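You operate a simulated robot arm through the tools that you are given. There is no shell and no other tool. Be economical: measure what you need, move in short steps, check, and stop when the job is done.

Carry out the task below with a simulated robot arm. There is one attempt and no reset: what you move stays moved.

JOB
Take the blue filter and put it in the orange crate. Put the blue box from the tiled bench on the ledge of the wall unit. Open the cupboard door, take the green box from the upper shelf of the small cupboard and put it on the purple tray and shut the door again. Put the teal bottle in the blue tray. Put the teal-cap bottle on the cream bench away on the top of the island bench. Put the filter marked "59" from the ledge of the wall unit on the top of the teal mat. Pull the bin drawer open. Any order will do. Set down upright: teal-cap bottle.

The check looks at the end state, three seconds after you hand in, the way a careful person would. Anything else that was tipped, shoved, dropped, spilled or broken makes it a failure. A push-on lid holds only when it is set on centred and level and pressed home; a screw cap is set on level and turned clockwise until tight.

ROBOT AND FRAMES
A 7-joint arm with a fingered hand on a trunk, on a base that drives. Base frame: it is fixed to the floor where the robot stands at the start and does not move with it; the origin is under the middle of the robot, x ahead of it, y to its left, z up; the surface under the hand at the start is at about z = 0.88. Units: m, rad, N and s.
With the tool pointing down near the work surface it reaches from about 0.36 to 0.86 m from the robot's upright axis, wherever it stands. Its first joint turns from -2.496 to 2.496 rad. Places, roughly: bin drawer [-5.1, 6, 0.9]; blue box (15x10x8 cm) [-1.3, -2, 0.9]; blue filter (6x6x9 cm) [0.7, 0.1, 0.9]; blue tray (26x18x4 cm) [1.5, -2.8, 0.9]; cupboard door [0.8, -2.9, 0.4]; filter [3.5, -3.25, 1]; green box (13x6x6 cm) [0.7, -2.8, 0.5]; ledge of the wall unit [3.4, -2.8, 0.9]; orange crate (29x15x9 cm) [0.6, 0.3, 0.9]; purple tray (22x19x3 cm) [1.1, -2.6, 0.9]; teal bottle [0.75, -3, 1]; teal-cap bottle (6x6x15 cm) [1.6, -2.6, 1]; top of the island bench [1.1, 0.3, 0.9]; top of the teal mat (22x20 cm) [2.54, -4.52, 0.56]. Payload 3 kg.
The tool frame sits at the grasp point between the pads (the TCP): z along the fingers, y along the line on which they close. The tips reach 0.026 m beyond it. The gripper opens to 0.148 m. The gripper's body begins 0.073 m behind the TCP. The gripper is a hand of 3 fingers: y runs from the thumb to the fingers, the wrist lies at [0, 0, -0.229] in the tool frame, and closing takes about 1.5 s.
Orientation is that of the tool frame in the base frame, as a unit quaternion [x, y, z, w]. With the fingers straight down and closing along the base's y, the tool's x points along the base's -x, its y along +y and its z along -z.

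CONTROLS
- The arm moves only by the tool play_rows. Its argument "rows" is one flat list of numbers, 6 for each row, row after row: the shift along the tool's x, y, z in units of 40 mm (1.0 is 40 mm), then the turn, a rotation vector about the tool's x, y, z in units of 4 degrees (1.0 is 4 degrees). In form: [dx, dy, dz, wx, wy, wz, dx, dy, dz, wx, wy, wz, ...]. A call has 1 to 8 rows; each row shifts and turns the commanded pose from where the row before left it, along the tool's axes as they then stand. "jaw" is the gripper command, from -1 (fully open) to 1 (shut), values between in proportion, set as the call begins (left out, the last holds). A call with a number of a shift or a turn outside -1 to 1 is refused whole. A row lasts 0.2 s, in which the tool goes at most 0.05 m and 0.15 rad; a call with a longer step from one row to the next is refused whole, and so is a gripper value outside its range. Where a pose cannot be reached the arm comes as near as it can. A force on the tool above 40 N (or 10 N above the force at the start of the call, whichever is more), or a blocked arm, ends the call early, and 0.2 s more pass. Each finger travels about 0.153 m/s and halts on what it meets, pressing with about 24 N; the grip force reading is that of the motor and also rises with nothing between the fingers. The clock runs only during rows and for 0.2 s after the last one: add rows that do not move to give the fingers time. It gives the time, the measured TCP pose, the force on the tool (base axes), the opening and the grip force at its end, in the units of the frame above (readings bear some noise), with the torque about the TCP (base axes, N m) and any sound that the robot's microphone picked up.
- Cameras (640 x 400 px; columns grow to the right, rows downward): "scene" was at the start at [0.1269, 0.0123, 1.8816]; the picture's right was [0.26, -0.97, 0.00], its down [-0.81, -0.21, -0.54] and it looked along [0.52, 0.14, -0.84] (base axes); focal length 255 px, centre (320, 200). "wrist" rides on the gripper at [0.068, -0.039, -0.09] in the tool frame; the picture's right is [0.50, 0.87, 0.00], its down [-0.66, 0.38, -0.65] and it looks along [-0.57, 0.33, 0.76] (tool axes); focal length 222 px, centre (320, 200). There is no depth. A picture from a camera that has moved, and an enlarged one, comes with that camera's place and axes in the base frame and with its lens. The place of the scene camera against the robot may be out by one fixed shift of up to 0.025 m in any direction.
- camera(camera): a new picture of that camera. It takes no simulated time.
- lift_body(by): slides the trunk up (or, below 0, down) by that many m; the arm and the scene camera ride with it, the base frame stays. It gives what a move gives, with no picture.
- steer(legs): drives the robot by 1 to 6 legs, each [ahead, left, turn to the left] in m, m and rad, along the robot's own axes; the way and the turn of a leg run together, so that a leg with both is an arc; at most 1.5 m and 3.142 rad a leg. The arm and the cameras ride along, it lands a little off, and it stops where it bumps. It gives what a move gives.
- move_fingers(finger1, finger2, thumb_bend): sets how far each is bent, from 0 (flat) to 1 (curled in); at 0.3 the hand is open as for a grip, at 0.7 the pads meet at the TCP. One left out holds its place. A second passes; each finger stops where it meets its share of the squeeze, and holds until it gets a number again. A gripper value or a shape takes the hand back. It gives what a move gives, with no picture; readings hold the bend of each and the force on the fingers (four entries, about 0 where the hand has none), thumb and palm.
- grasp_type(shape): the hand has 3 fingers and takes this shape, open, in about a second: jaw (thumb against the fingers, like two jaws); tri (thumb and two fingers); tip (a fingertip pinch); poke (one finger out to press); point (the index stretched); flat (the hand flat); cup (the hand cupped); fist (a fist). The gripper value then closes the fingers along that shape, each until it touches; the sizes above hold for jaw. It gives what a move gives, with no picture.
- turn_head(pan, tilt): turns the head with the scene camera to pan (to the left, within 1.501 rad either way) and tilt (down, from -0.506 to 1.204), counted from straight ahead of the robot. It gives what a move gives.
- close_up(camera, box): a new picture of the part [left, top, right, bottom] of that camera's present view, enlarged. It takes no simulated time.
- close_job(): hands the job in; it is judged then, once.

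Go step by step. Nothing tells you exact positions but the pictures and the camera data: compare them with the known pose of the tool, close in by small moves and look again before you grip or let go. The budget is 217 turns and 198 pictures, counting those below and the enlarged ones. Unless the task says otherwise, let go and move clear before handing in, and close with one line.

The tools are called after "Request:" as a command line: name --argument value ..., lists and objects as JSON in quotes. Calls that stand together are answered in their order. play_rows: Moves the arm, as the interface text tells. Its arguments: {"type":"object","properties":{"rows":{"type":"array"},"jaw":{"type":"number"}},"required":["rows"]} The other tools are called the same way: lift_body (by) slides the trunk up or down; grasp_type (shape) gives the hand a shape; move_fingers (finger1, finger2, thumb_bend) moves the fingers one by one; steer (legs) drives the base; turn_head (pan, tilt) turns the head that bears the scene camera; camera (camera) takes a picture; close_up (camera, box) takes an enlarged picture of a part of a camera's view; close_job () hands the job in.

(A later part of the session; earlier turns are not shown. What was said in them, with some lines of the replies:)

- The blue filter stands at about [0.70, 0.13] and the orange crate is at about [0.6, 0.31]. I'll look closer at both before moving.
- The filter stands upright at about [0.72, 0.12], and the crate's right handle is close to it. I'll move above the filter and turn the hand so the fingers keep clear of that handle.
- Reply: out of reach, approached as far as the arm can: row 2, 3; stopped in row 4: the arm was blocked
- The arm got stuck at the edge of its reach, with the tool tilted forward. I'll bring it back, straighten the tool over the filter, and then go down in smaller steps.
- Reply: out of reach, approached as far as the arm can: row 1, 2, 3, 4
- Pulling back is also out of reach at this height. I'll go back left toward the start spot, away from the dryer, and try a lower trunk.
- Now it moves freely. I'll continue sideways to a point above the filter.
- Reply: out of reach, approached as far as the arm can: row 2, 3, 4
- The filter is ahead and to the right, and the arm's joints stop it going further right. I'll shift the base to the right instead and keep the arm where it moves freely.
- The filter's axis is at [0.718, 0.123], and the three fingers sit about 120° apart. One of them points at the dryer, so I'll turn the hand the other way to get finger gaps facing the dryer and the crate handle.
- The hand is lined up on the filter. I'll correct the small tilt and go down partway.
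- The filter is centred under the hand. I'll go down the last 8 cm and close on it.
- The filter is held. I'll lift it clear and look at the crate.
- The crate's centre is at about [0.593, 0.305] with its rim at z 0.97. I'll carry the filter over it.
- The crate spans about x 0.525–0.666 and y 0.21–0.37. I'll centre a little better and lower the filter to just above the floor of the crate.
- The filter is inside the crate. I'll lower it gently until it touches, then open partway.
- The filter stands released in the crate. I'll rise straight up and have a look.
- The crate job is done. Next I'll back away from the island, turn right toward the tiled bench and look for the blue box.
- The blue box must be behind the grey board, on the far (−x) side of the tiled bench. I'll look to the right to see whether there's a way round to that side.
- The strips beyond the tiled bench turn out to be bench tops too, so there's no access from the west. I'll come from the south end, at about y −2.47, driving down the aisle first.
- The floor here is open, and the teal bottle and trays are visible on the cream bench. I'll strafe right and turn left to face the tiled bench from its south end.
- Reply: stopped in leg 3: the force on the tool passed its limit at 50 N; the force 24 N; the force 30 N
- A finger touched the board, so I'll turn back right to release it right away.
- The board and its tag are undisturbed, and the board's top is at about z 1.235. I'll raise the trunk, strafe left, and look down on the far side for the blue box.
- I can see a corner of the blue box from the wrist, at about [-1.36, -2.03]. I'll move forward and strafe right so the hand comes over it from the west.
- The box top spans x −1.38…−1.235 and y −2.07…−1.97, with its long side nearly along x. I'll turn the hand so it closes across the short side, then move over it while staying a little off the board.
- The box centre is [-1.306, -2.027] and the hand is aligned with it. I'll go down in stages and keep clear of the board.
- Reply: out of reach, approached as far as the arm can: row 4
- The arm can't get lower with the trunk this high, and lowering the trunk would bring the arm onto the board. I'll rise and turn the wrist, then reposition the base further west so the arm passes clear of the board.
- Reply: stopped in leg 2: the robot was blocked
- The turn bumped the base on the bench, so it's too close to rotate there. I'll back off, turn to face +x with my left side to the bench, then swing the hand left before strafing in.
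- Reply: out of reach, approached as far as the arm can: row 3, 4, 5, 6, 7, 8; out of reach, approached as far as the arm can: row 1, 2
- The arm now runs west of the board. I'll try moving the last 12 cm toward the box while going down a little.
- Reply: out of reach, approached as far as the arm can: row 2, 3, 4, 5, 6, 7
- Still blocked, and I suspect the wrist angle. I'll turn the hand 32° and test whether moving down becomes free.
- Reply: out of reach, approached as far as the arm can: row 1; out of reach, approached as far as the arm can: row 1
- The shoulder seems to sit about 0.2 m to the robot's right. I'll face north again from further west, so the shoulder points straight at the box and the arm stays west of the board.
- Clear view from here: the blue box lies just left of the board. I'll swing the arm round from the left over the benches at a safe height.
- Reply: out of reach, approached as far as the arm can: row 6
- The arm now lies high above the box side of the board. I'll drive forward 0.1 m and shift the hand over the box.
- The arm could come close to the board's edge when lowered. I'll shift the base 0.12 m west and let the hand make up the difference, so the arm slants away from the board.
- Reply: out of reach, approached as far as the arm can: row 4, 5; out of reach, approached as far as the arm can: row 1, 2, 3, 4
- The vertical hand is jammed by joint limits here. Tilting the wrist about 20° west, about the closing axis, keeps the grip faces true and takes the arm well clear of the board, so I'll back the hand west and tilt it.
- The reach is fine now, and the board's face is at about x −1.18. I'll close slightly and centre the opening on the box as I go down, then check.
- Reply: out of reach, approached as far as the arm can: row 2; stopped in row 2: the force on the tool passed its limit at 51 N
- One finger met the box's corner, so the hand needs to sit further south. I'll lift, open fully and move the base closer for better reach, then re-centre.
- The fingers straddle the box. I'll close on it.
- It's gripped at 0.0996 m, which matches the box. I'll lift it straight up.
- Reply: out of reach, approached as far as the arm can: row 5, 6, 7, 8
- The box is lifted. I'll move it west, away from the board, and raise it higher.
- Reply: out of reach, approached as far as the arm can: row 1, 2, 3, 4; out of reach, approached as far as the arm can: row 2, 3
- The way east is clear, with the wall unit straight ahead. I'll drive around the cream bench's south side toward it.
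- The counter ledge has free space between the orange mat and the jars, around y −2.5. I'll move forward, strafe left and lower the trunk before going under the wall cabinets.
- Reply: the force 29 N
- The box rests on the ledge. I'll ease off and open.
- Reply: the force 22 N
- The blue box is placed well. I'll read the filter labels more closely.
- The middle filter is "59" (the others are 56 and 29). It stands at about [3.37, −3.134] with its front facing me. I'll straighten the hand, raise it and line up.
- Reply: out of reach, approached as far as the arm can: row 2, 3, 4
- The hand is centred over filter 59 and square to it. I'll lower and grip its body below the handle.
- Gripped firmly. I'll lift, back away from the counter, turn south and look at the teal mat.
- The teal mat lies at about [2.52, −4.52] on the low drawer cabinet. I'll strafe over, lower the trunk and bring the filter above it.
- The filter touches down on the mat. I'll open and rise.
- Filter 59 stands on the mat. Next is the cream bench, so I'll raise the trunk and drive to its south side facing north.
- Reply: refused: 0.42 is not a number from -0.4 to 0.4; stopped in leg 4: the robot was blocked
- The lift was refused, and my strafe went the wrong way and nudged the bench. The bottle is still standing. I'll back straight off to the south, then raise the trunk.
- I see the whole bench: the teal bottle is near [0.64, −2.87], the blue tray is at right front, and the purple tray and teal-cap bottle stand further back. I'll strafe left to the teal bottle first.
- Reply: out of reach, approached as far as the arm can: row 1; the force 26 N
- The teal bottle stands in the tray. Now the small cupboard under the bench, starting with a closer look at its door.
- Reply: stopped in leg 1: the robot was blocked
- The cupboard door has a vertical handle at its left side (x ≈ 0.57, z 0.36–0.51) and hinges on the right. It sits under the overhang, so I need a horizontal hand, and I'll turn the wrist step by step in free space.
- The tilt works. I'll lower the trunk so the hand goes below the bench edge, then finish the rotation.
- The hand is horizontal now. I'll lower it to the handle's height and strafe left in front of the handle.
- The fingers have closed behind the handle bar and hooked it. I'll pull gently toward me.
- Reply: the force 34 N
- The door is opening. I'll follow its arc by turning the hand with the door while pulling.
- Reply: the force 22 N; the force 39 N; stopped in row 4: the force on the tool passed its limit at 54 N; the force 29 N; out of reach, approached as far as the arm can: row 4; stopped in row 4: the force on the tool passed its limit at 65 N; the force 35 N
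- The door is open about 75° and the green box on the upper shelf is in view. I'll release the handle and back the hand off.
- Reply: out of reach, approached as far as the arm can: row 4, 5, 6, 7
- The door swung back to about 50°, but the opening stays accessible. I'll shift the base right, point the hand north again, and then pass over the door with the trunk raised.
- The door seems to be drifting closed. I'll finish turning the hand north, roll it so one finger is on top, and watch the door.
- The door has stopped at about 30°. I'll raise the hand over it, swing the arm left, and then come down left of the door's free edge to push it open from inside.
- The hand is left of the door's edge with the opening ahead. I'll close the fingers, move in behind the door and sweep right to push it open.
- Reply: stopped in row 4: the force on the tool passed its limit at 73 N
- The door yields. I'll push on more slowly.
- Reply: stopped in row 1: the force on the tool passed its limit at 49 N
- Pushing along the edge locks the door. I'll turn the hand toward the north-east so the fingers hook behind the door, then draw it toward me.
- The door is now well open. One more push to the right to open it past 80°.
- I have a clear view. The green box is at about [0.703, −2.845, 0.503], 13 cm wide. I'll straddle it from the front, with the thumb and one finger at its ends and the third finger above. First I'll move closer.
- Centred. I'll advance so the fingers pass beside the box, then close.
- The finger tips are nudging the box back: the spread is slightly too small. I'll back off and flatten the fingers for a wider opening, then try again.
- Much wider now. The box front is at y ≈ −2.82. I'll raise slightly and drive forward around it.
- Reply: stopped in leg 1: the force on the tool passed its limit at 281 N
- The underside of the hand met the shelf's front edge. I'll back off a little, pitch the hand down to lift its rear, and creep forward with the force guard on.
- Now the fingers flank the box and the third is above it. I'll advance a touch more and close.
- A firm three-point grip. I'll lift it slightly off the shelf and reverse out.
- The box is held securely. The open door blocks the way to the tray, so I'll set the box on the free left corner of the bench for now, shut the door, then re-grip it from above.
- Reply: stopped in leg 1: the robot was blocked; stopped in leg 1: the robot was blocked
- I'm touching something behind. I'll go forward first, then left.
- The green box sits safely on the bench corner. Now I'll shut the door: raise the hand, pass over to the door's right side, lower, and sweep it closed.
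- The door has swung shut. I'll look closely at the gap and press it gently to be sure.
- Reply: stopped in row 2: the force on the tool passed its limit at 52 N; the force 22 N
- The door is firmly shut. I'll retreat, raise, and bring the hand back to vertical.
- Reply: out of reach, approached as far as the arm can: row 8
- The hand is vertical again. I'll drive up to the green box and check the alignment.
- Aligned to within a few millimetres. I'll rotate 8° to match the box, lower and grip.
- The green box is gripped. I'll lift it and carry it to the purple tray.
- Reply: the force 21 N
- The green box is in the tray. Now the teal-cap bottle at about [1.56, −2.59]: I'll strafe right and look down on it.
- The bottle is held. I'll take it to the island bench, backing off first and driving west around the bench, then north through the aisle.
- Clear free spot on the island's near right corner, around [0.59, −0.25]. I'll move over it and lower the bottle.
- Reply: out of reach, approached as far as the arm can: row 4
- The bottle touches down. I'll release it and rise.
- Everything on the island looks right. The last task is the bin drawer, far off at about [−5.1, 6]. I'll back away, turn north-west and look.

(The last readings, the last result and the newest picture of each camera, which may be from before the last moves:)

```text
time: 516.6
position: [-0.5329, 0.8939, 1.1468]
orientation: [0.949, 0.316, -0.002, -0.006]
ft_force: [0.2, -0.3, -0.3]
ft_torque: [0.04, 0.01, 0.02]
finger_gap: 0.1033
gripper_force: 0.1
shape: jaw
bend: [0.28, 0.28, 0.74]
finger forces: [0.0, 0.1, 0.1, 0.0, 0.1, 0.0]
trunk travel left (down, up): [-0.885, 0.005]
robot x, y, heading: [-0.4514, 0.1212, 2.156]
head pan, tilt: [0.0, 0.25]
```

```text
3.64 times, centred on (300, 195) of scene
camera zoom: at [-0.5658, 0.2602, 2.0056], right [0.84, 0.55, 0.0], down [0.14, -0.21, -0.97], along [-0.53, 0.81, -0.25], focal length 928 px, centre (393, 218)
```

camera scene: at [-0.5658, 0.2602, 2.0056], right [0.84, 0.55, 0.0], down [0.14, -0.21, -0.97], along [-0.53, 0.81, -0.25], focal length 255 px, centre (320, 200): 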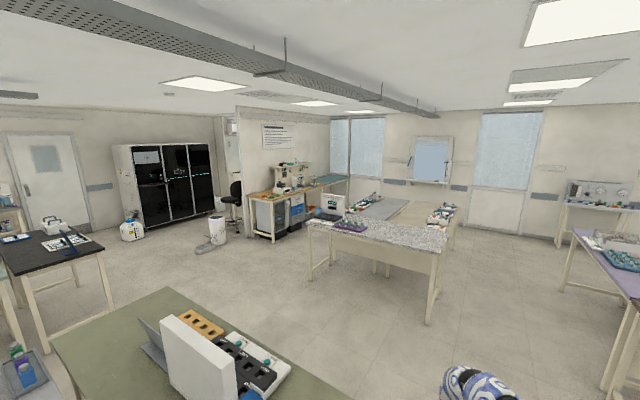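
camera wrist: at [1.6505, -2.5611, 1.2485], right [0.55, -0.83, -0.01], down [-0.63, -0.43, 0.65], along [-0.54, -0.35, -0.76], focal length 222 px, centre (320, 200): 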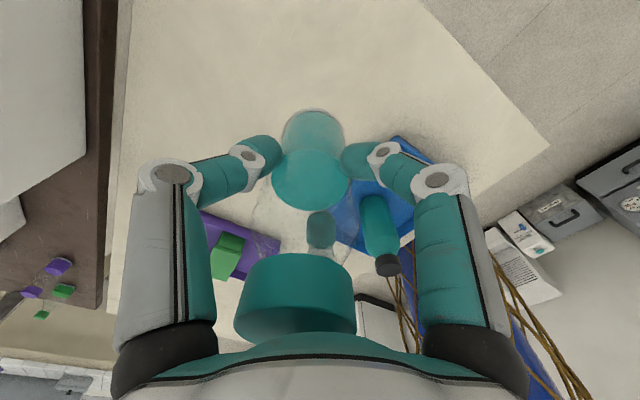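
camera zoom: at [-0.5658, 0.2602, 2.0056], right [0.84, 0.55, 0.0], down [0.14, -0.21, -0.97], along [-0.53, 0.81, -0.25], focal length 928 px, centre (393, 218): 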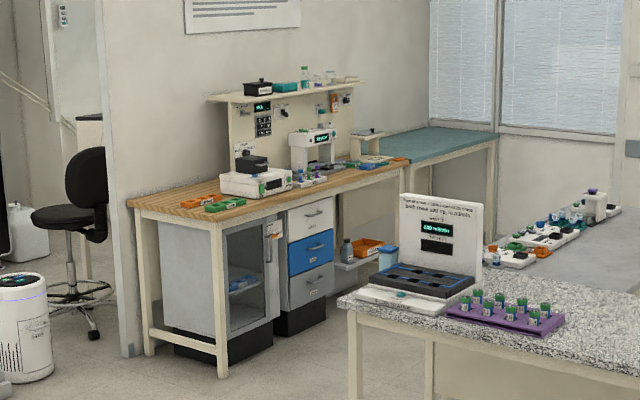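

The listed spot [−5.1, 6] lies beyond the partition wall, in the annex to the left. I'll drive north of the long bench and then west along y ≈ 1.9, and look again.

Request:
steer --legs '[[0, 0, -0.585], [1.4, 0, 0], [0.4, 0, 0], [0, 0, 1.57], [1.5, 0, 0], [1.5, 0, 0]]'

Request:
turn_head --pan -0.5 --tilt 0.35

Request:
camera --camera "scene"

```text
time: 545.2
position: [-4.1406, 2.392, 1.1445]
orientation: [0.687, 0.727, -0.003, -0.005]
ft_force: [0.3, -0.4, -0.3]
ft_torque: [-0.02, -0.01, 0.03]
finger_gap: 0.1033
gripper_force: 0.1
shape: jaw
bend: [0.28, 0.28, 0.74]
finger forces: [0.1, 0.0, 0.0, 0.0, 0.0, 0.0]
trunk travel left (down, up): [-0.885, 0.005]
robot x, y, heading: [-3.4506, 2.0348, 3.133]
head pan, tilt: [0.0, 0.25]
```

```text
time: 546.1
position: [-4.1407, 2.3917, 1.1456]
orientation: [0.687, 0.726, -0.004, -0.005]
ft_force: [0.5, -0.2, 0.1]
ft_torque: [0.07, 0.02, 0.03]
finger_gap: 0.1033
gripper_force: 0.1
shape: jaw
bend: [0.28, 0.28, 0.74]
finger forces: [0.1, 0.0, 0.0, 0.0, 0.0, 0.0]
trunk travel left (down, up): [-0.885, 0.005]
robot x, y, heading: [-3.4472, 2.0319, 3.129]
head pan, tilt: [-0.499, 0.351]
```

```text
18 pictures are left
camera scene: at [-3.6332, 2.0722, 1.9963], right [0.48, 0.87, 0.0], down [0.3, -0.17, -0.94], along [-0.82, 0.46, -0.34], focal length 255 px, centre (320, 200)
```

scene: 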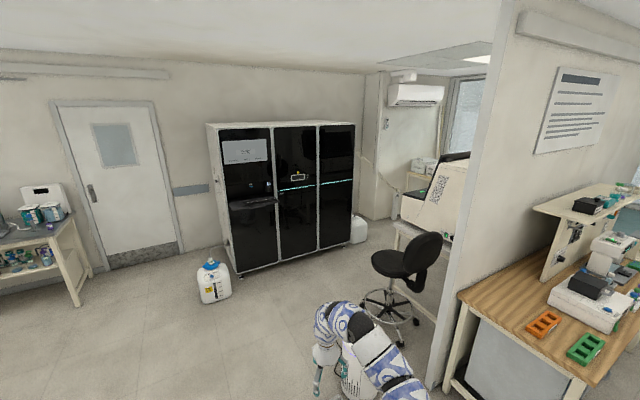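

The annex entrance is ahead, between the chair (≈[−5.1, 3.75]) and the black cabinets. I'll go in on the left of the chair and look.

Request:
steer --legs '[[1.5, 0, 0], [0.55, 0, 0], [0, 0, -1.56], [0, 0.42, 0], [1.3, 0, 0]]'

Request:
turn_head --pan -0.3 --tilt 0.4

Request:
camera --camera "scene"

```text
time: 561.8
position: [-5.456, 2.7311, 1.1471]
orientation: [1.0, 0.028, 0.002, -0.007]
ft_force: [0.2, -0.8, -0.2]
ft_torque: [0.0, -0.04, 0.0]
finger_gap: 0.1033
gripper_force: 0.2
shape: jaw
bend: [0.28, 0.28, 0.74]
finger forces: [0.0, 0.0, 0.0, 0.1, 0.0, 0.0]
trunk travel left (down, up): [-0.885, 0.005]
robot x, y, heading: [-5.8146, 2.0414, 1.565]
head pan, tilt: [-0.499, 0.351]
stopped in leg 4: the robot was blocked; the commanded pose is now the measured one
```

```text
time: 562.5
position: [-5.4537, 2.7301, 1.1463]
orientation: [1.0, 0.029, 0.001, -0.005]
ft_force: [-0.5, -0.7, 0.3]
ft_torque: [0.03, 0.0, -0.02]
finger_gap: 0.1033
gripper_force: 0.1
shape: jaw
bend: [0.28, 0.28, 0.74]
finger forces: [0.1, 0.1, 0.0, 0.0, 0.0, 0.1]
trunk travel left (down, up): [-0.885, 0.005]
robot x, y, heading: [-5.8188, 2.0399, 1.57]
head pan, tilt: [-0.3, 0.4]
```

```text
17 pictures are left
camera scene: at [-5.8071, 2.204, 1.9917], right [0.95, -0.3, 0.0], down [-0.12, -0.37, -0.92], along [0.28, 0.88, -0.39], focal length 255 px, centre (320, 200)
```

scene: 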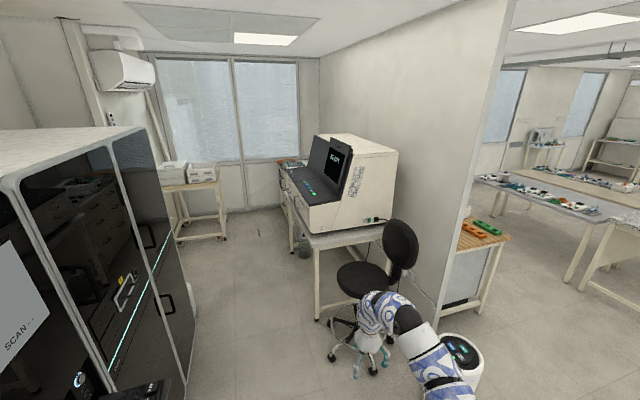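

I touched something on the left, probably the white jug. I'll move off it and check on it, then continue: I can see drawers past the scanner.

Request:
steer --legs '[[0, -0.05, 0]]'

Request:
turn_head --pan 1.2 --tilt 0.9

Request:
camera --camera "scene"

```text
time: 563.5
position: [-5.3992, 2.7313, 1.1443]
orientation: [1.0, 0.028, 0.0, -0.006]
ft_force: [0.1, -0.4, 0.2]
ft_torque: [-0.01, 0.01, -0.02]
finger_gap: 0.1032
gripper_force: 0.1
shape: jaw
bend: [0.28, 0.28, 0.74]
finger forces: [0.1, 0.1, 0.0, 0.0, 0.0, 0.1]
trunk travel left (down, up): [-0.885, 0.005]
robot x, y, heading: [-5.762, 2.0404, 1.566]
head pan, tilt: [-0.3, 0.4]
```

```text
time: 565.1
position: [-5.403, 2.7296, 1.1449]
orientation: [1.0, 0.027, 0.0, -0.006]
ft_force: [0.4, 0.5, 1.0]
ft_torque: [-0.01, -0.01, 0.01]
finger_gap: 0.1033
gripper_force: 0.0
shape: jaw
bend: [0.28, 0.28, 0.74]
finger forces: [0.1, 0.0, 0.0, 0.1, 0.0, 0.0]
trunk travel left (down, up): [-0.885, 0.005]
robot x, y, heading: [-5.7624, 2.0406, 1.563]
head pan, tilt: [1.201, 0.901]
```

```text
16 pictures are left
camera scene: at [-5.8532, 2.143, 1.9488], right [0.37, 0.93, 0.0], down [0.73, -0.29, -0.62], along [-0.58, 0.23, -0.78], focal length 255 px, centre (320, 200)
```

scene: 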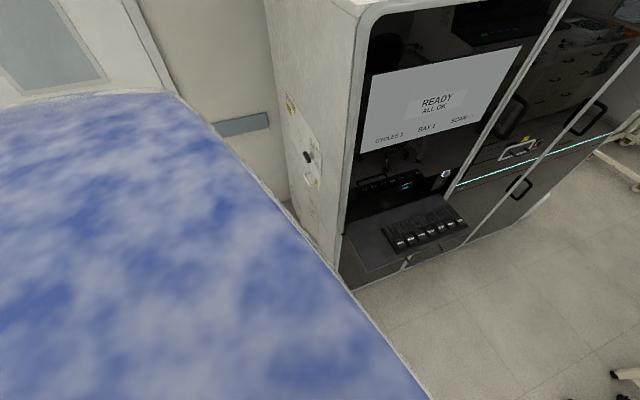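

I can't see the jug from here; I'll check it on the way back. The lane ahead is clear, so I'll go on into the annex.

Request:
steer --legs '[[1.4, 0, 0], [1.2, 0, 0]]'

Request:
turn_head --pan -0.6 --tilt 0.6

Request:
camera --camera "scene"

```text
time: 577.6
position: [-5.3722, 5.2952, 1.1463]
orientation: [1.0, 0.024, 0.001, -0.006]
ft_force: [0.7, -0.1, 0.4]
ft_torque: [0.0, 0.01, 0.01]
finger_gap: 0.1033
gripper_force: 0.1
shape: jaw
bend: [0.28, 0.28, 0.74]
finger forces: [0.0, 0.0, 0.0, 0.0, 0.0, 0.0]
trunk travel left (down, up): [-0.885, 0.005]
robot x, y, heading: [-5.7412, 4.609, 1.553]
head pan, tilt: [1.201, 0.901]
```

```text
time: 579.4
position: [-5.3718, 5.2959, 1.1458]
orientation: [1.0, 0.024, 0.001, -0.006]
ft_force: [0.4, -1.1, -0.4]
ft_torque: [0.0, 0.02, 0.01]
finger_gap: 0.1032
gripper_force: 0.0
shape: jaw
bend: [0.28, 0.28, 0.74]
finger forces: [0.1, 0.0, 0.0, 0.1, 0.0, 0.0]
trunk travel left (down, up): [-0.885, 0.005]
robot x, y, heading: [-5.736, 4.6114, 1.556]
head pan, tilt: [-0.6, 0.6]
```

```text
15 pictures are left
camera scene: at [-5.7066, 4.7549, 1.9735], right [0.82, -0.58, 0.0], down [-0.33, -0.46, -0.82], along [0.47, 0.67, -0.57], focal length 255 px, centre (320, 200)
```

scene: 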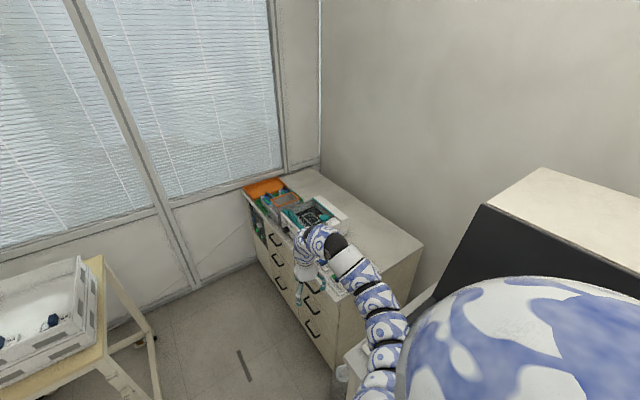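

Request:
close_up --camera "scene" --box '[220, 160, 420, 380]'

```text
1.82 times, centred on (320, 270) of scene
camera zoom: at [-5.7066, 4.7549, 1.9735], right [0.82, -0.58, 0.0], down [-0.33, -0.46, -0.82], along [0.47, 0.67, -0.57], focal length 464 px, centre (320, 73)
```

zoom: 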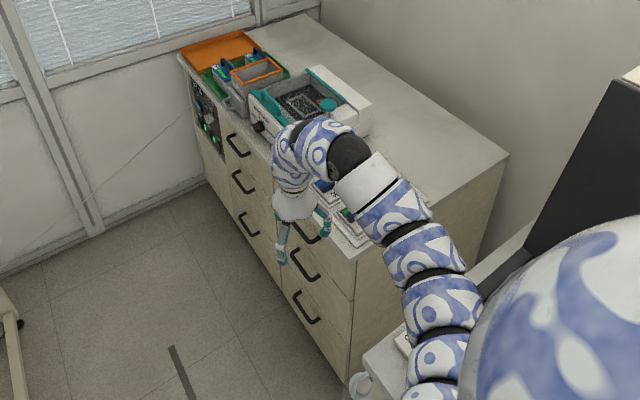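

Request:
close_up --camera "scene" --box '[240, 170, 360, 250]'

```text
5.00 times, centred on (300, 210) of scene
camera zoom: at [-5.7066, 4.7549, 1.9735], right [0.82, -0.58, 0.0], down [-0.33, -0.46, -0.82], along [0.47, 0.67, -0.57], focal length 1276 px, centre (420, 150)
```

zoom: 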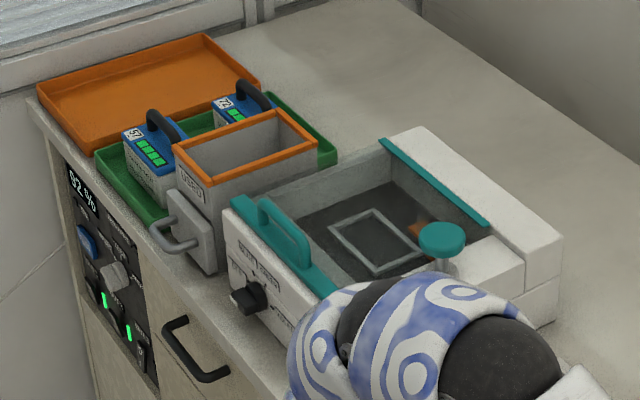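

The "bin drawer" is the grey drawer with the U-handle under the orange-rimmed bin at about [−5.2, 6.03]. I'll bring the hand to my left side, move alongside and turn east to face it.

Request:
play_rows --rows '[-0.97, 0, 0, 0, 0, 0, -0.97, 0, 0, 0, 0, 0, -0.97, 0, 0, 0, 0, 0, -0.97, 0, 0, 0, 0, 0, -0.97, 0, 0, 0, 0, 0, -0.97, 0, 0, 0, 0, 0, -0.97, 0, 0, 0, 0, 0, -0.97, 0, 0, 0, 0, 0]'

Request:
play_rows --rows '[-0.97, 0, 0, 0, 0, 0, -0.97, 0, 0, 0, 0, 0, -0.97, 0, 0, 0, 0, 0, -0.97, 0, 0, 0, 0, 0, -0.97, 0, 0, 0, 0, 0, -0.97, 0, 0, 0, 0, 0, -0.97, 0, 0, 0, 0, 0]'

Request:
steer --legs '[[0.8, 0.15, 0], [0, 0, -1.556]]'

Request:
turn_head --pan 0.4 --tilt 0.8

Request:
camera --camera "scene"

```text
time: 581.2
position: [-5.6829, 5.2807, 1.1453]
orientation: [1.0, 0.024, 0.001, -0.006]
ft_force: [-0.7, -0.5, 0.2]
ft_torque: [0.03, 0.01, 0.0]
finger_gap: 0.1035
gripper_force: 0.1
shape: jaw
bend: [0.28, 0.28, 0.74]
finger forces: [0.0, 0.1, 0.0, 0.0, 0.0, 0.1]
trunk travel left (down, up): [-0.885, 0.005]
robot x, y, heading: [-5.7345, 4.6103, 1.557]
head pan, tilt: [-0.6, 0.6]
```

```text
time: 582.8
position: [-5.9558, 5.2687, 1.1428]
orientation: [1.0, 0.022, 0.002, -0.007]
ft_force: [-0.7, -0.6, 0.3]
ft_torque: [-0.01, 0.0, 0.0]
finger_gap: 0.1034
gripper_force: 0.0
shape: jaw
bend: [0.28, 0.28, 0.74]
finger forces: [0.0, 0.1, 0.0, 0.0, 0.0, 0.0]
trunk travel left (down, up): [-0.885, 0.005]
robot x, y, heading: [-5.7383, 4.6105, 1.556]
head pan, tilt: [-0.6, 0.6]
```

```text
time: 591.1
position: [-5.2009, 5.6095, 1.1418]
orientation: [0.708, -0.706, 0.005, -0.004]
ft_force: [0.2, 0.1, 0.7]
ft_torque: [-0.04, 0.03, 0.03]
finger_gap: 0.1031
gripper_force: 0.0
shape: jaw
bend: [0.28, 0.28, 0.74]
finger forces: [0.1, 0.0, 0.0, 0.0, 0.0, 0.0]
trunk travel left (down, up): [-0.885, 0.005]
robot x, y, heading: [-5.8671, 5.4206, -0.057]
head pan, tilt: [-0.6, 0.6]
```

```text
time: 592.4
position: [-5.2018, 5.6105, 1.143]
orientation: [0.708, -0.707, 0.005, -0.004]
ft_force: [-0.4, 0.1, 0.1]
ft_torque: [0.01, 0.0, -0.01]
finger_gap: 0.1033
gripper_force: 0.0
shape: jaw
bend: [0.28, 0.28, 0.74]
finger forces: [0.0, 0.0, 0.0, 0.0, 0.0, 0.0]
trunk travel left (down, up): [-0.885, 0.005]
robot x, y, heading: [-5.8693, 5.4269, -0.055]
head pan, tilt: [0.4, 0.799]
```

```text
12 pictures are left
camera scene: at [-5.7361, 5.4412, 1.9566], right [0.34, -0.94, 0.0], down [-0.68, -0.24, -0.7], along [0.66, 0.23, -0.72], focal length 255 px, centre (320, 200)
```

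scene: 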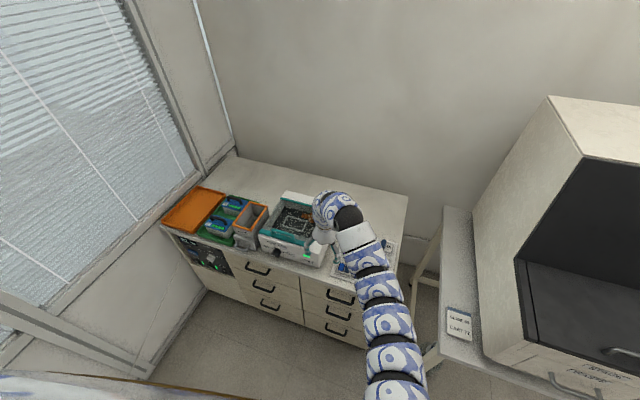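

Request:
steer --legs '[[0, 0.25, 0.055]]'

Request:
camera --camera "wrist"

Request:
close_up --camera "scene" --box '[200, 170, 340, 280]'

```text
time: 593.6
position: [-5.197, 5.7396, 1.1409]
orientation: [0.719, -0.695, 0.006, -0.002]
ft_force: [-0.3, 0.8, 0.2]
ft_torque: [-0.04, 0.09, -0.01]
finger_gap: 0.1035
gripper_force: 0.1
shape: jaw
bend: [0.28, 0.28, 0.74]
finger forces: [0.0, 0.1, 0.0, 0.1, 0.0, 0.1]
trunk travel left (down, up): [-0.885, 0.005]
robot x, y, heading: [-5.8615, 5.5296, -0.021]
head pan, tilt: [0.4, 0.799]
stopped in leg 1: the robot was blocked; the commanded pose is now the measured one
```

```text
11 pictures are left
camera wrist: at [-5.1565, 5.674, 1.2321], right [-0.85, -0.53, -0.01], down [-0.41, 0.64, 0.65], along [-0.34, 0.55, -0.76], focal length 222 px, centre (320, 200)
```

wrist: 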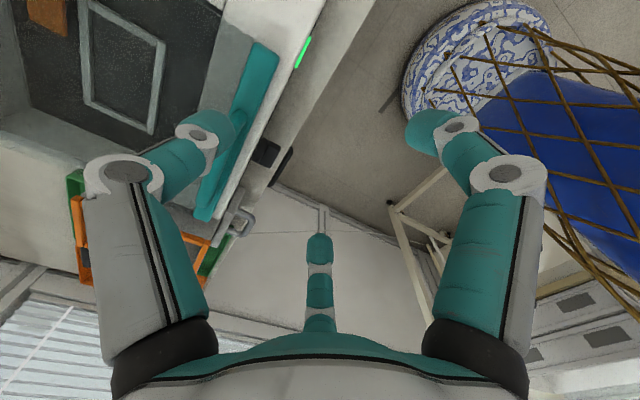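

```text
3.64 times, centred on (270, 225) of scene
camera zoom: at [-5.7244, 5.5555, 1.9562], right [0.37, -0.93, 0.0], down [-0.67, -0.27, -0.7], along [0.65, 0.26, -0.72], focal length 928 px, centre (502, 109)
```

zoom: 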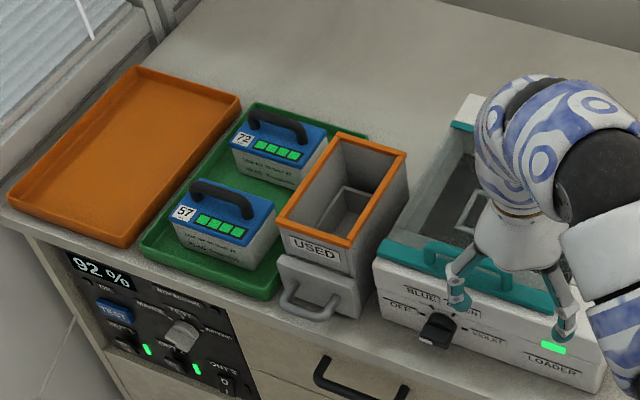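

The drawer under the "USED" bin has a horizontal U-handle at about [−5.19, 6.035, 0.91]. I'll clear whatever blocks me by moving forward a bit, strafe left, and bring the hand over the handle with the thumb on the bin side.

Request:
steer --legs '[[0.08, -0.02, 0.02], [0, 0.27, 0]]'

Request:
play_rows --rows '[0, 0.8, 0, 0.8, 0, 0, 0, 0.8, 0, 0.8, 0, 0, 0, 0.8, 0, 0.8, 0, 0]'

Request:
camera --camera "wrist"

```text
time: 596.2
position: [-5.1228, 5.9929, 1.1429]
orientation: [0.725, -0.688, 0.005, -0.003]
ft_force: [-0.1, 0.5, -0.1]
ft_torque: [-0.05, 0.0, 0.0]
finger_gap: 0.1035
gripper_force: 0.1
shape: jaw
bend: [0.28, 0.28, 0.74]
finger forces: [0.0, 0.0, 0.0, 0.0, 0.0, 0.0]
trunk travel left (down, up): [-0.885, 0.005]
robot x, y, heading: [-5.7829, 5.7741, -0.007]
head pan, tilt: [0.4, 0.799]
```

```text
time: 597.0
position: [-5.2188, 5.987, 1.1375]
orientation: [0.722, -0.686, 0.063, -0.065]
ft_force: [0.5, 0.1, 0.6]
ft_torque: [0.0, 0.0, 0.04]
finger_gap: 0.1033
gripper_force: 0.0
shape: jaw
bend: [0.28, 0.28, 0.74]
finger forces: [0.1, 0.1, 0.0, 0.0, 0.0, 0.1]
trunk travel left (down, up): [-0.885, 0.005]
robot x, y, heading: [-5.7806, 5.7699, -0.002]
head pan, tilt: [0.4, 0.799]
```

```text
9 pictures are left
camera wrist: at [-5.1938, 5.9202, 1.2331], right [-0.82, -0.55, -0.16], down [-0.52, 0.63, 0.57], along [-0.21, 0.55, -0.8], focal length 222 px, centre (320, 200)
```

wrist: 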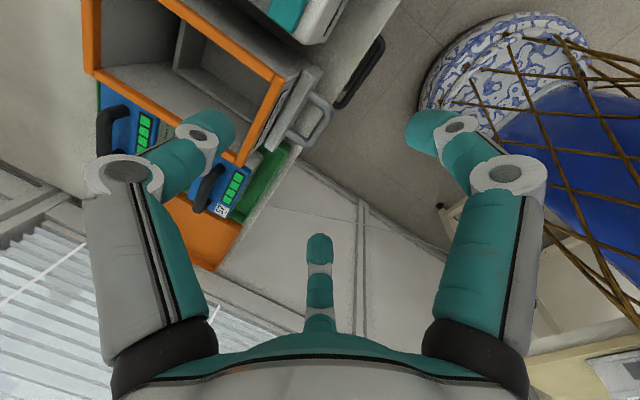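

I have a clear view: handle bar at [−5.206, 6.037], plate at x −5.166. I'll position the thumb above the gap and go down most of the way.

Request:
play_rows --rows '[-0.65, 0.39, -0.07, 0, 0, 0, -0.65, 0.39, -0.07, 0, 0, 0, 0, 0.16, 0.85, 0, 0, 0, 0, 0.16, 0.85, 0, 0, 0, 0, 0.16, 0.85, 0, 0, 0, 0, 0.16, 0.85, 0, 0, 0]'

Request:
camera --camera "wrist"

```text
time: 598.4
position: [-5.2545, 6.0362, 0.9986]
orientation: [0.723, -0.685, 0.064, -0.063]
ft_force: [0.0, 0.1, 0.5]
ft_torque: [0.0, 0.0, -0.01]
finger_gap: 0.1034
gripper_force: 0.0
shape: jaw
bend: [0.28, 0.28, 0.74]
finger forces: [0.1, 0.1, 0.0, 0.0, 0.1, 0.0]
trunk travel left (down, up): [-0.885, 0.005]
robot x, y, heading: [-5.7815, 5.7724, -0.003]
head pan, tilt: [0.4, 0.799]
```

```text
8 pictures are left
camera wrist: at [-5.2288, 5.972, 1.0938], right [-0.82, -0.54, -0.15], down [-0.52, 0.63, 0.57], along [-0.22, 0.55, -0.81], focal length 222 px, centre (320, 200)
```

wrist: 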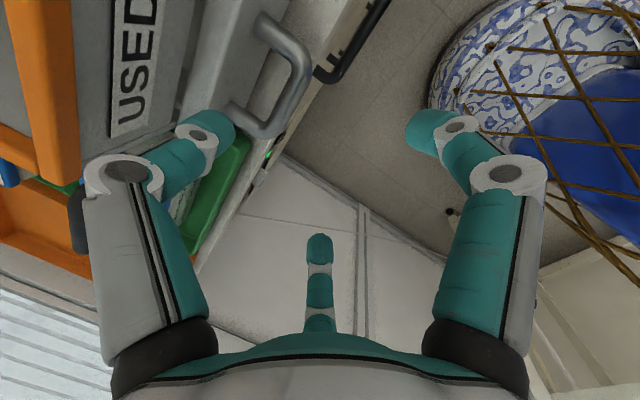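

Request:
play_rows --rows '[0, 0.1, 0.5, 0, 0, 0, 0, 0.1, 0.5, 0, 0, 0, 0, 0.1, 0.5, 0, 0, 0, 0, 0.1, 0.5, 0, 0, 0, 0, 0.05, 0.25, 0, 0, 0]'

Request:
camera --camera "wrist"

```text
time: 599.6
position: [-5.2548, 6.0376, 0.9058]
orientation: [0.722, -0.686, 0.063, -0.066]
ft_force: [1.8, -0.7, 0.8]
ft_torque: [0.01, -0.01, -0.05]
finger_gap: 0.1037
gripper_force: 0.1
shape: jaw
bend: [0.28, 0.28, 0.74]
finger forces: [0.0, 0.0, 0.1, 0.0, 1.5, 0.0]
trunk travel left (down, up): [-0.885, 0.005]
robot x, y, heading: [-5.7854, 5.7761, -0.001]
head pan, tilt: [0.4, 0.799]
```

```text
7 pictures are left
camera wrist: at [-5.2295, 5.9712, 1.0024], right [-0.82, -0.54, -0.16], down [-0.52, 0.63, 0.57], along [-0.21, 0.55, -0.8], focal length 222 px, centre (320, 200)
```

wrist: 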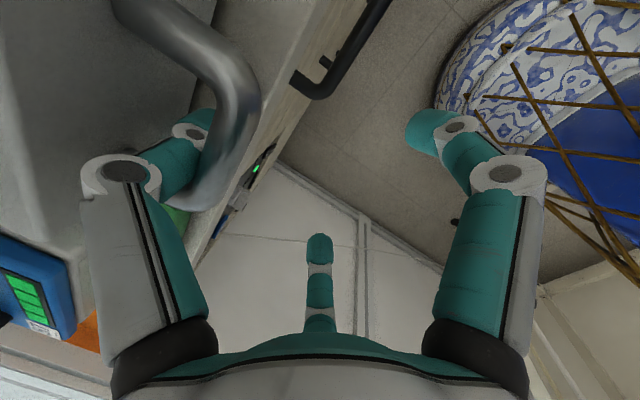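

The thumb is in the handle loop. I'll close lightly around the bar and pull toward me.

Request:
play_rows --rows '[0, 0, 0, 0, 0, 0, 0, 0, 0, 0, 0, 0, 0, 0, 0, 0, 0, 0, 0, 0, 0, 0, 0, 0, 0, 0, 0, 0, 0, 0]' --jaw 1

Request:
play_rows --rows '[0, 0.3, -0.05, 0, 0, 0, 0, 0.4, -0.07, 0, 0, 0, 0, 0.4, -0.07, 0, 0, 0, 0, 0.4, -0.07, 0, 0, 0, 0, 0.4, -0.07, 0, 0, 0, 0, 0.4, -0.07, 0, 0, 0]'

Request:
camera --camera "scene"

```text
time: 600.8
position: [-5.2556, 6.0372, 0.9058]
orientation: [0.723, -0.686, 0.063, -0.064]
ft_force: [0.2, 0.3, -1.1]
ft_torque: [0.01, 0.03, 0.01]
finger_gap: 0.0166
gripper_force: 24.2
shape: jaw
bend: [0.7, 0.7, 0.75]
finger forces: [0.1, 0.0, 0.1, 0.1, 1.1, 0.0]
trunk travel left (down, up): [-0.885, 0.005]
robot x, y, heading: [-5.7835, 5.7731, -0.007]
head pan, tilt: [0.4, 0.799]
```

```text
time: 602.2
position: [-5.3489, 6.0307, 0.904]
orientation: [0.723, -0.685, 0.063, -0.065]
ft_force: [-1.4, 0.3, 0.0]
ft_torque: [-0.03, -0.05, -0.01]
finger_gap: 0.0171
gripper_force: 24.8
shape: jaw
bend: [0.7, 0.7, 0.75]
finger forces: [0.1, 0.0, 0.0, 0.0, 1.5, 0.0]
trunk travel left (down, up): [-0.885, 0.005]
robot x, y, heading: [-5.7794, 5.7715, -0.008]
head pan, tilt: [0.4, 0.799]
```

```text
6 pictures are left
camera scene: at [-5.6492, 5.797, 1.9567], right [0.38, -0.92, 0.0], down [-0.66, -0.27, -0.7], along [0.64, 0.27, -0.72], focal length 255 px, centre (320, 200)
```

scene: 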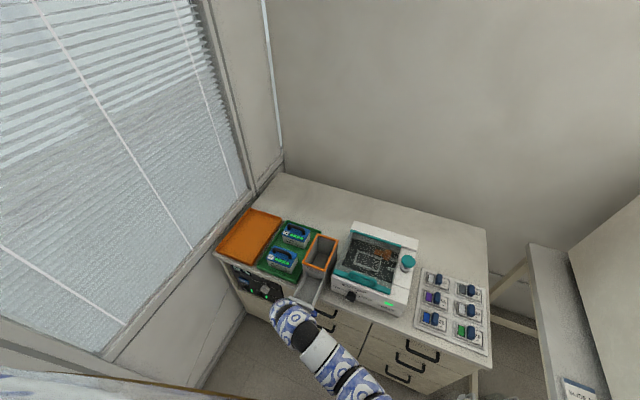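

Request:
close_up --camera "scene" --box '[250, 220, 370, 340]'

```text
3.33 times, centred on (310, 280) of scene
camera zoom: at [-5.6492, 5.797, 1.9567], right [0.38, -0.92, 0.0], down [-0.66, -0.27, -0.7], along [0.64, 0.27, -0.72], focal length 851 px, centre (353, -67)
```

zoom: 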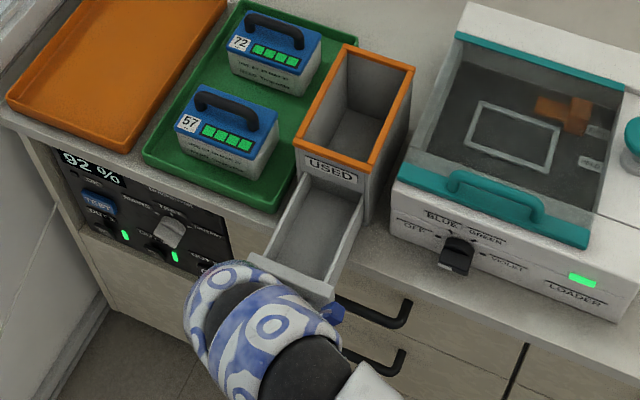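

The drawer is about 9 cm out. I'll pull a little further in small steps and watch for the stop.

Request:
play_rows --rows '[0, 0.2, -0.035, 0, 0, 0, 0, 0.2, -0.035, 0, 0, 0, 0, 0.2, -0.035, 0, 0, 0]'

Request:
close_up --camera "scene" --box '[250, 220, 370, 340]'

```text
time: 603.0
position: [-5.3683, 6.0286, 0.9051]
orientation: [0.721, -0.687, 0.063, -0.064]
ft_force: [19.4, 3.6, -2.5]
ft_torque: [-0.09, 0.56, 0.11]
finger_gap: 0.0196
gripper_force: 23.9
shape: jaw
bend: [0.7, 0.7, 0.77]
finger forces: [0.1, 0.0, 0.0, 0.0, 17.9, 0.1]
trunk travel left (down, up): [-0.885, 0.005]
robot x, y, heading: [-5.7815, 5.7751, -0.007]
head pan, tilt: [0.4, 0.799]
```

```text
3.33 times, centred on (310, 280) of scene
camera zoom: at [-5.6458, 5.7978, 1.9564], right [0.38, -0.92, 0.0], down [-0.66, -0.27, -0.7], along [0.64, 0.27, -0.72], focal length 851 px, centre (353, -67)
```

zoom: 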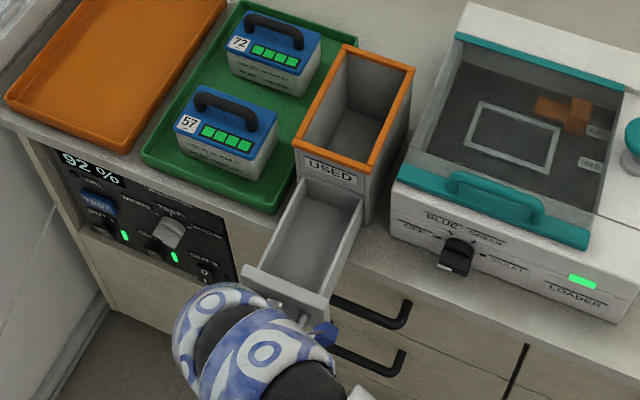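

The drawer is against its stop, fully open. I'll loosen the fingers to the earlier opening and rise straight out.

Request:
play_rows --rows '[0, -0.05, 0, 0, 0, 0, 0, 0, 0, 0, 0, 0, 0, 0, 0, 0, 0, 0, 0, 0, 0, 0, 0, 0]' --jaw -0.4

Request:
play_rows --rows '[0, -0.09, -0.5, 0, 0, 0, 0, -0.09, -0.5, 0, 0, 0, 0, -0.14, -0.8, 0, 0, 0, 0, -0.14, -0.8, 0, 0, 0, 0, -0.14, -0.8, 0, 0, 0, 0, -0.14, -0.8, 0, 0, 0]'

Request:
close_up --camera "scene" --box '[250, 200, 370, 340]'

```text
time: 604.0
position: [-5.3701, 6.03, 0.9055]
orientation: [0.722, -0.686, 0.064, -0.064]
ft_force: [-1.4, -0.3, -0.5]
ft_torque: [-0.03, -0.08, 0.05]
finger_gap: 0.1038
gripper_force: 0.1
shape: jaw
bend: [0.28, 0.28, 0.74]
finger forces: [0.0, 0.0, 0.0, 0.0, 1.1, 0.0]
trunk travel left (down, up): [-0.885, 0.005]
robot x, y, heading: [-5.7833, 5.7731, -0.009]
head pan, tilt: [0.4, 0.799]
```

```text
time: 605.4
position: [-5.3724, 6.0295, 1.0759]
orientation: [0.722, -0.686, 0.063, -0.064]
ft_force: [-0.5, 0.1, -0.7]
ft_torque: [0.01, 0.01, -0.01]
finger_gap: 0.1036
gripper_force: 0.0
shape: jaw
bend: [0.28, 0.28, 0.74]
finger forces: [0.0, 0.0, 0.0, 0.1, 0.1, 0.0]
trunk travel left (down, up): [-0.885, 0.005]
robot x, y, heading: [-5.7826, 5.7719, -0.01]
head pan, tilt: [0.4, 0.799]
```

```text
2.86 times, centred on (310, 270) of scene
camera zoom: at [-5.6484, 5.7972, 1.9566], right [0.38, -0.92, 0.0], down [-0.66, -0.27, -0.7], along [0.64, 0.27, -0.72], focal length 729 px, centre (349, 0)
```

zoom: 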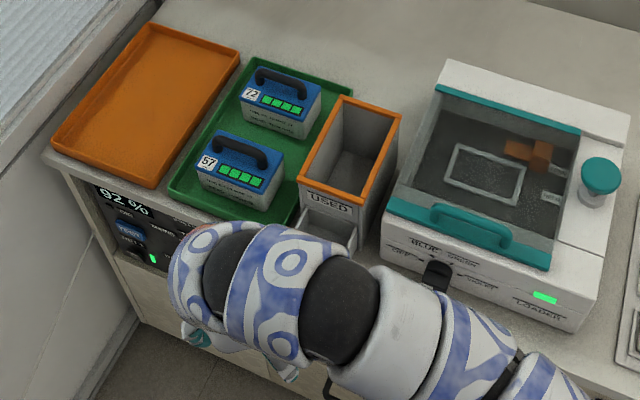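

The drawer is open and the hand is clear. Before handing in, I'll check the jug I brushed against on the way in.

Request:
turn_head --pan -1.5 --tilt 0.4

Request:
camera --camera "scene"

```text
time: 607.2
position: [-5.3718, 6.0304, 1.0757]
orientation: [0.723, -0.685, 0.063, -0.064]
ft_force: [0.1, -0.1, -0.5]
ft_torque: [0.0, -0.01, -0.03]
finger_gap: 0.1036
gripper_force: 0.0
shape: jaw
bend: [0.28, 0.28, 0.74]
finger forces: [0.0, 0.1, 0.0, 0.0, 0.0, 0.1]
trunk travel left (down, up): [-0.885, 0.005]
robot x, y, heading: [-5.7839, 5.7738, -0.008]
head pan, tilt: [-1.499, 0.4]
```

```text
2 pictures are left
camera scene: at [-5.717, 5.6739, 1.9917], right [-1.0, -0.07, 0.0], down [-0.03, 0.39, -0.92], along [0.06, -0.92, -0.39], focal length 255 px, centre (320, 200)
```

scene: 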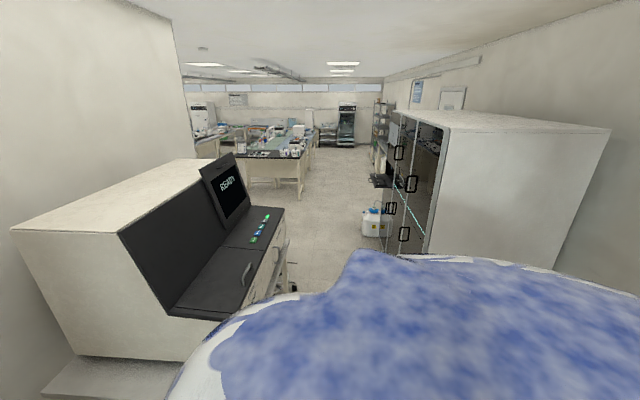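

The jug stands upright and nothing looks disturbed. All seven tasks are done and the hand is clear, so I'm handing in.

Request:
close_job

```text
The job is handed in.
```

I finished all seven tasks and handed the job in. On the way to the bin drawer the base stopped against something, most likely a white floor jug; it was still standing when I looked back, but may have moved slightly. The base also bumped the cream bench and floor equipment a few times, and a finger pressed the tiled-bench board; I saw nothing tipped.
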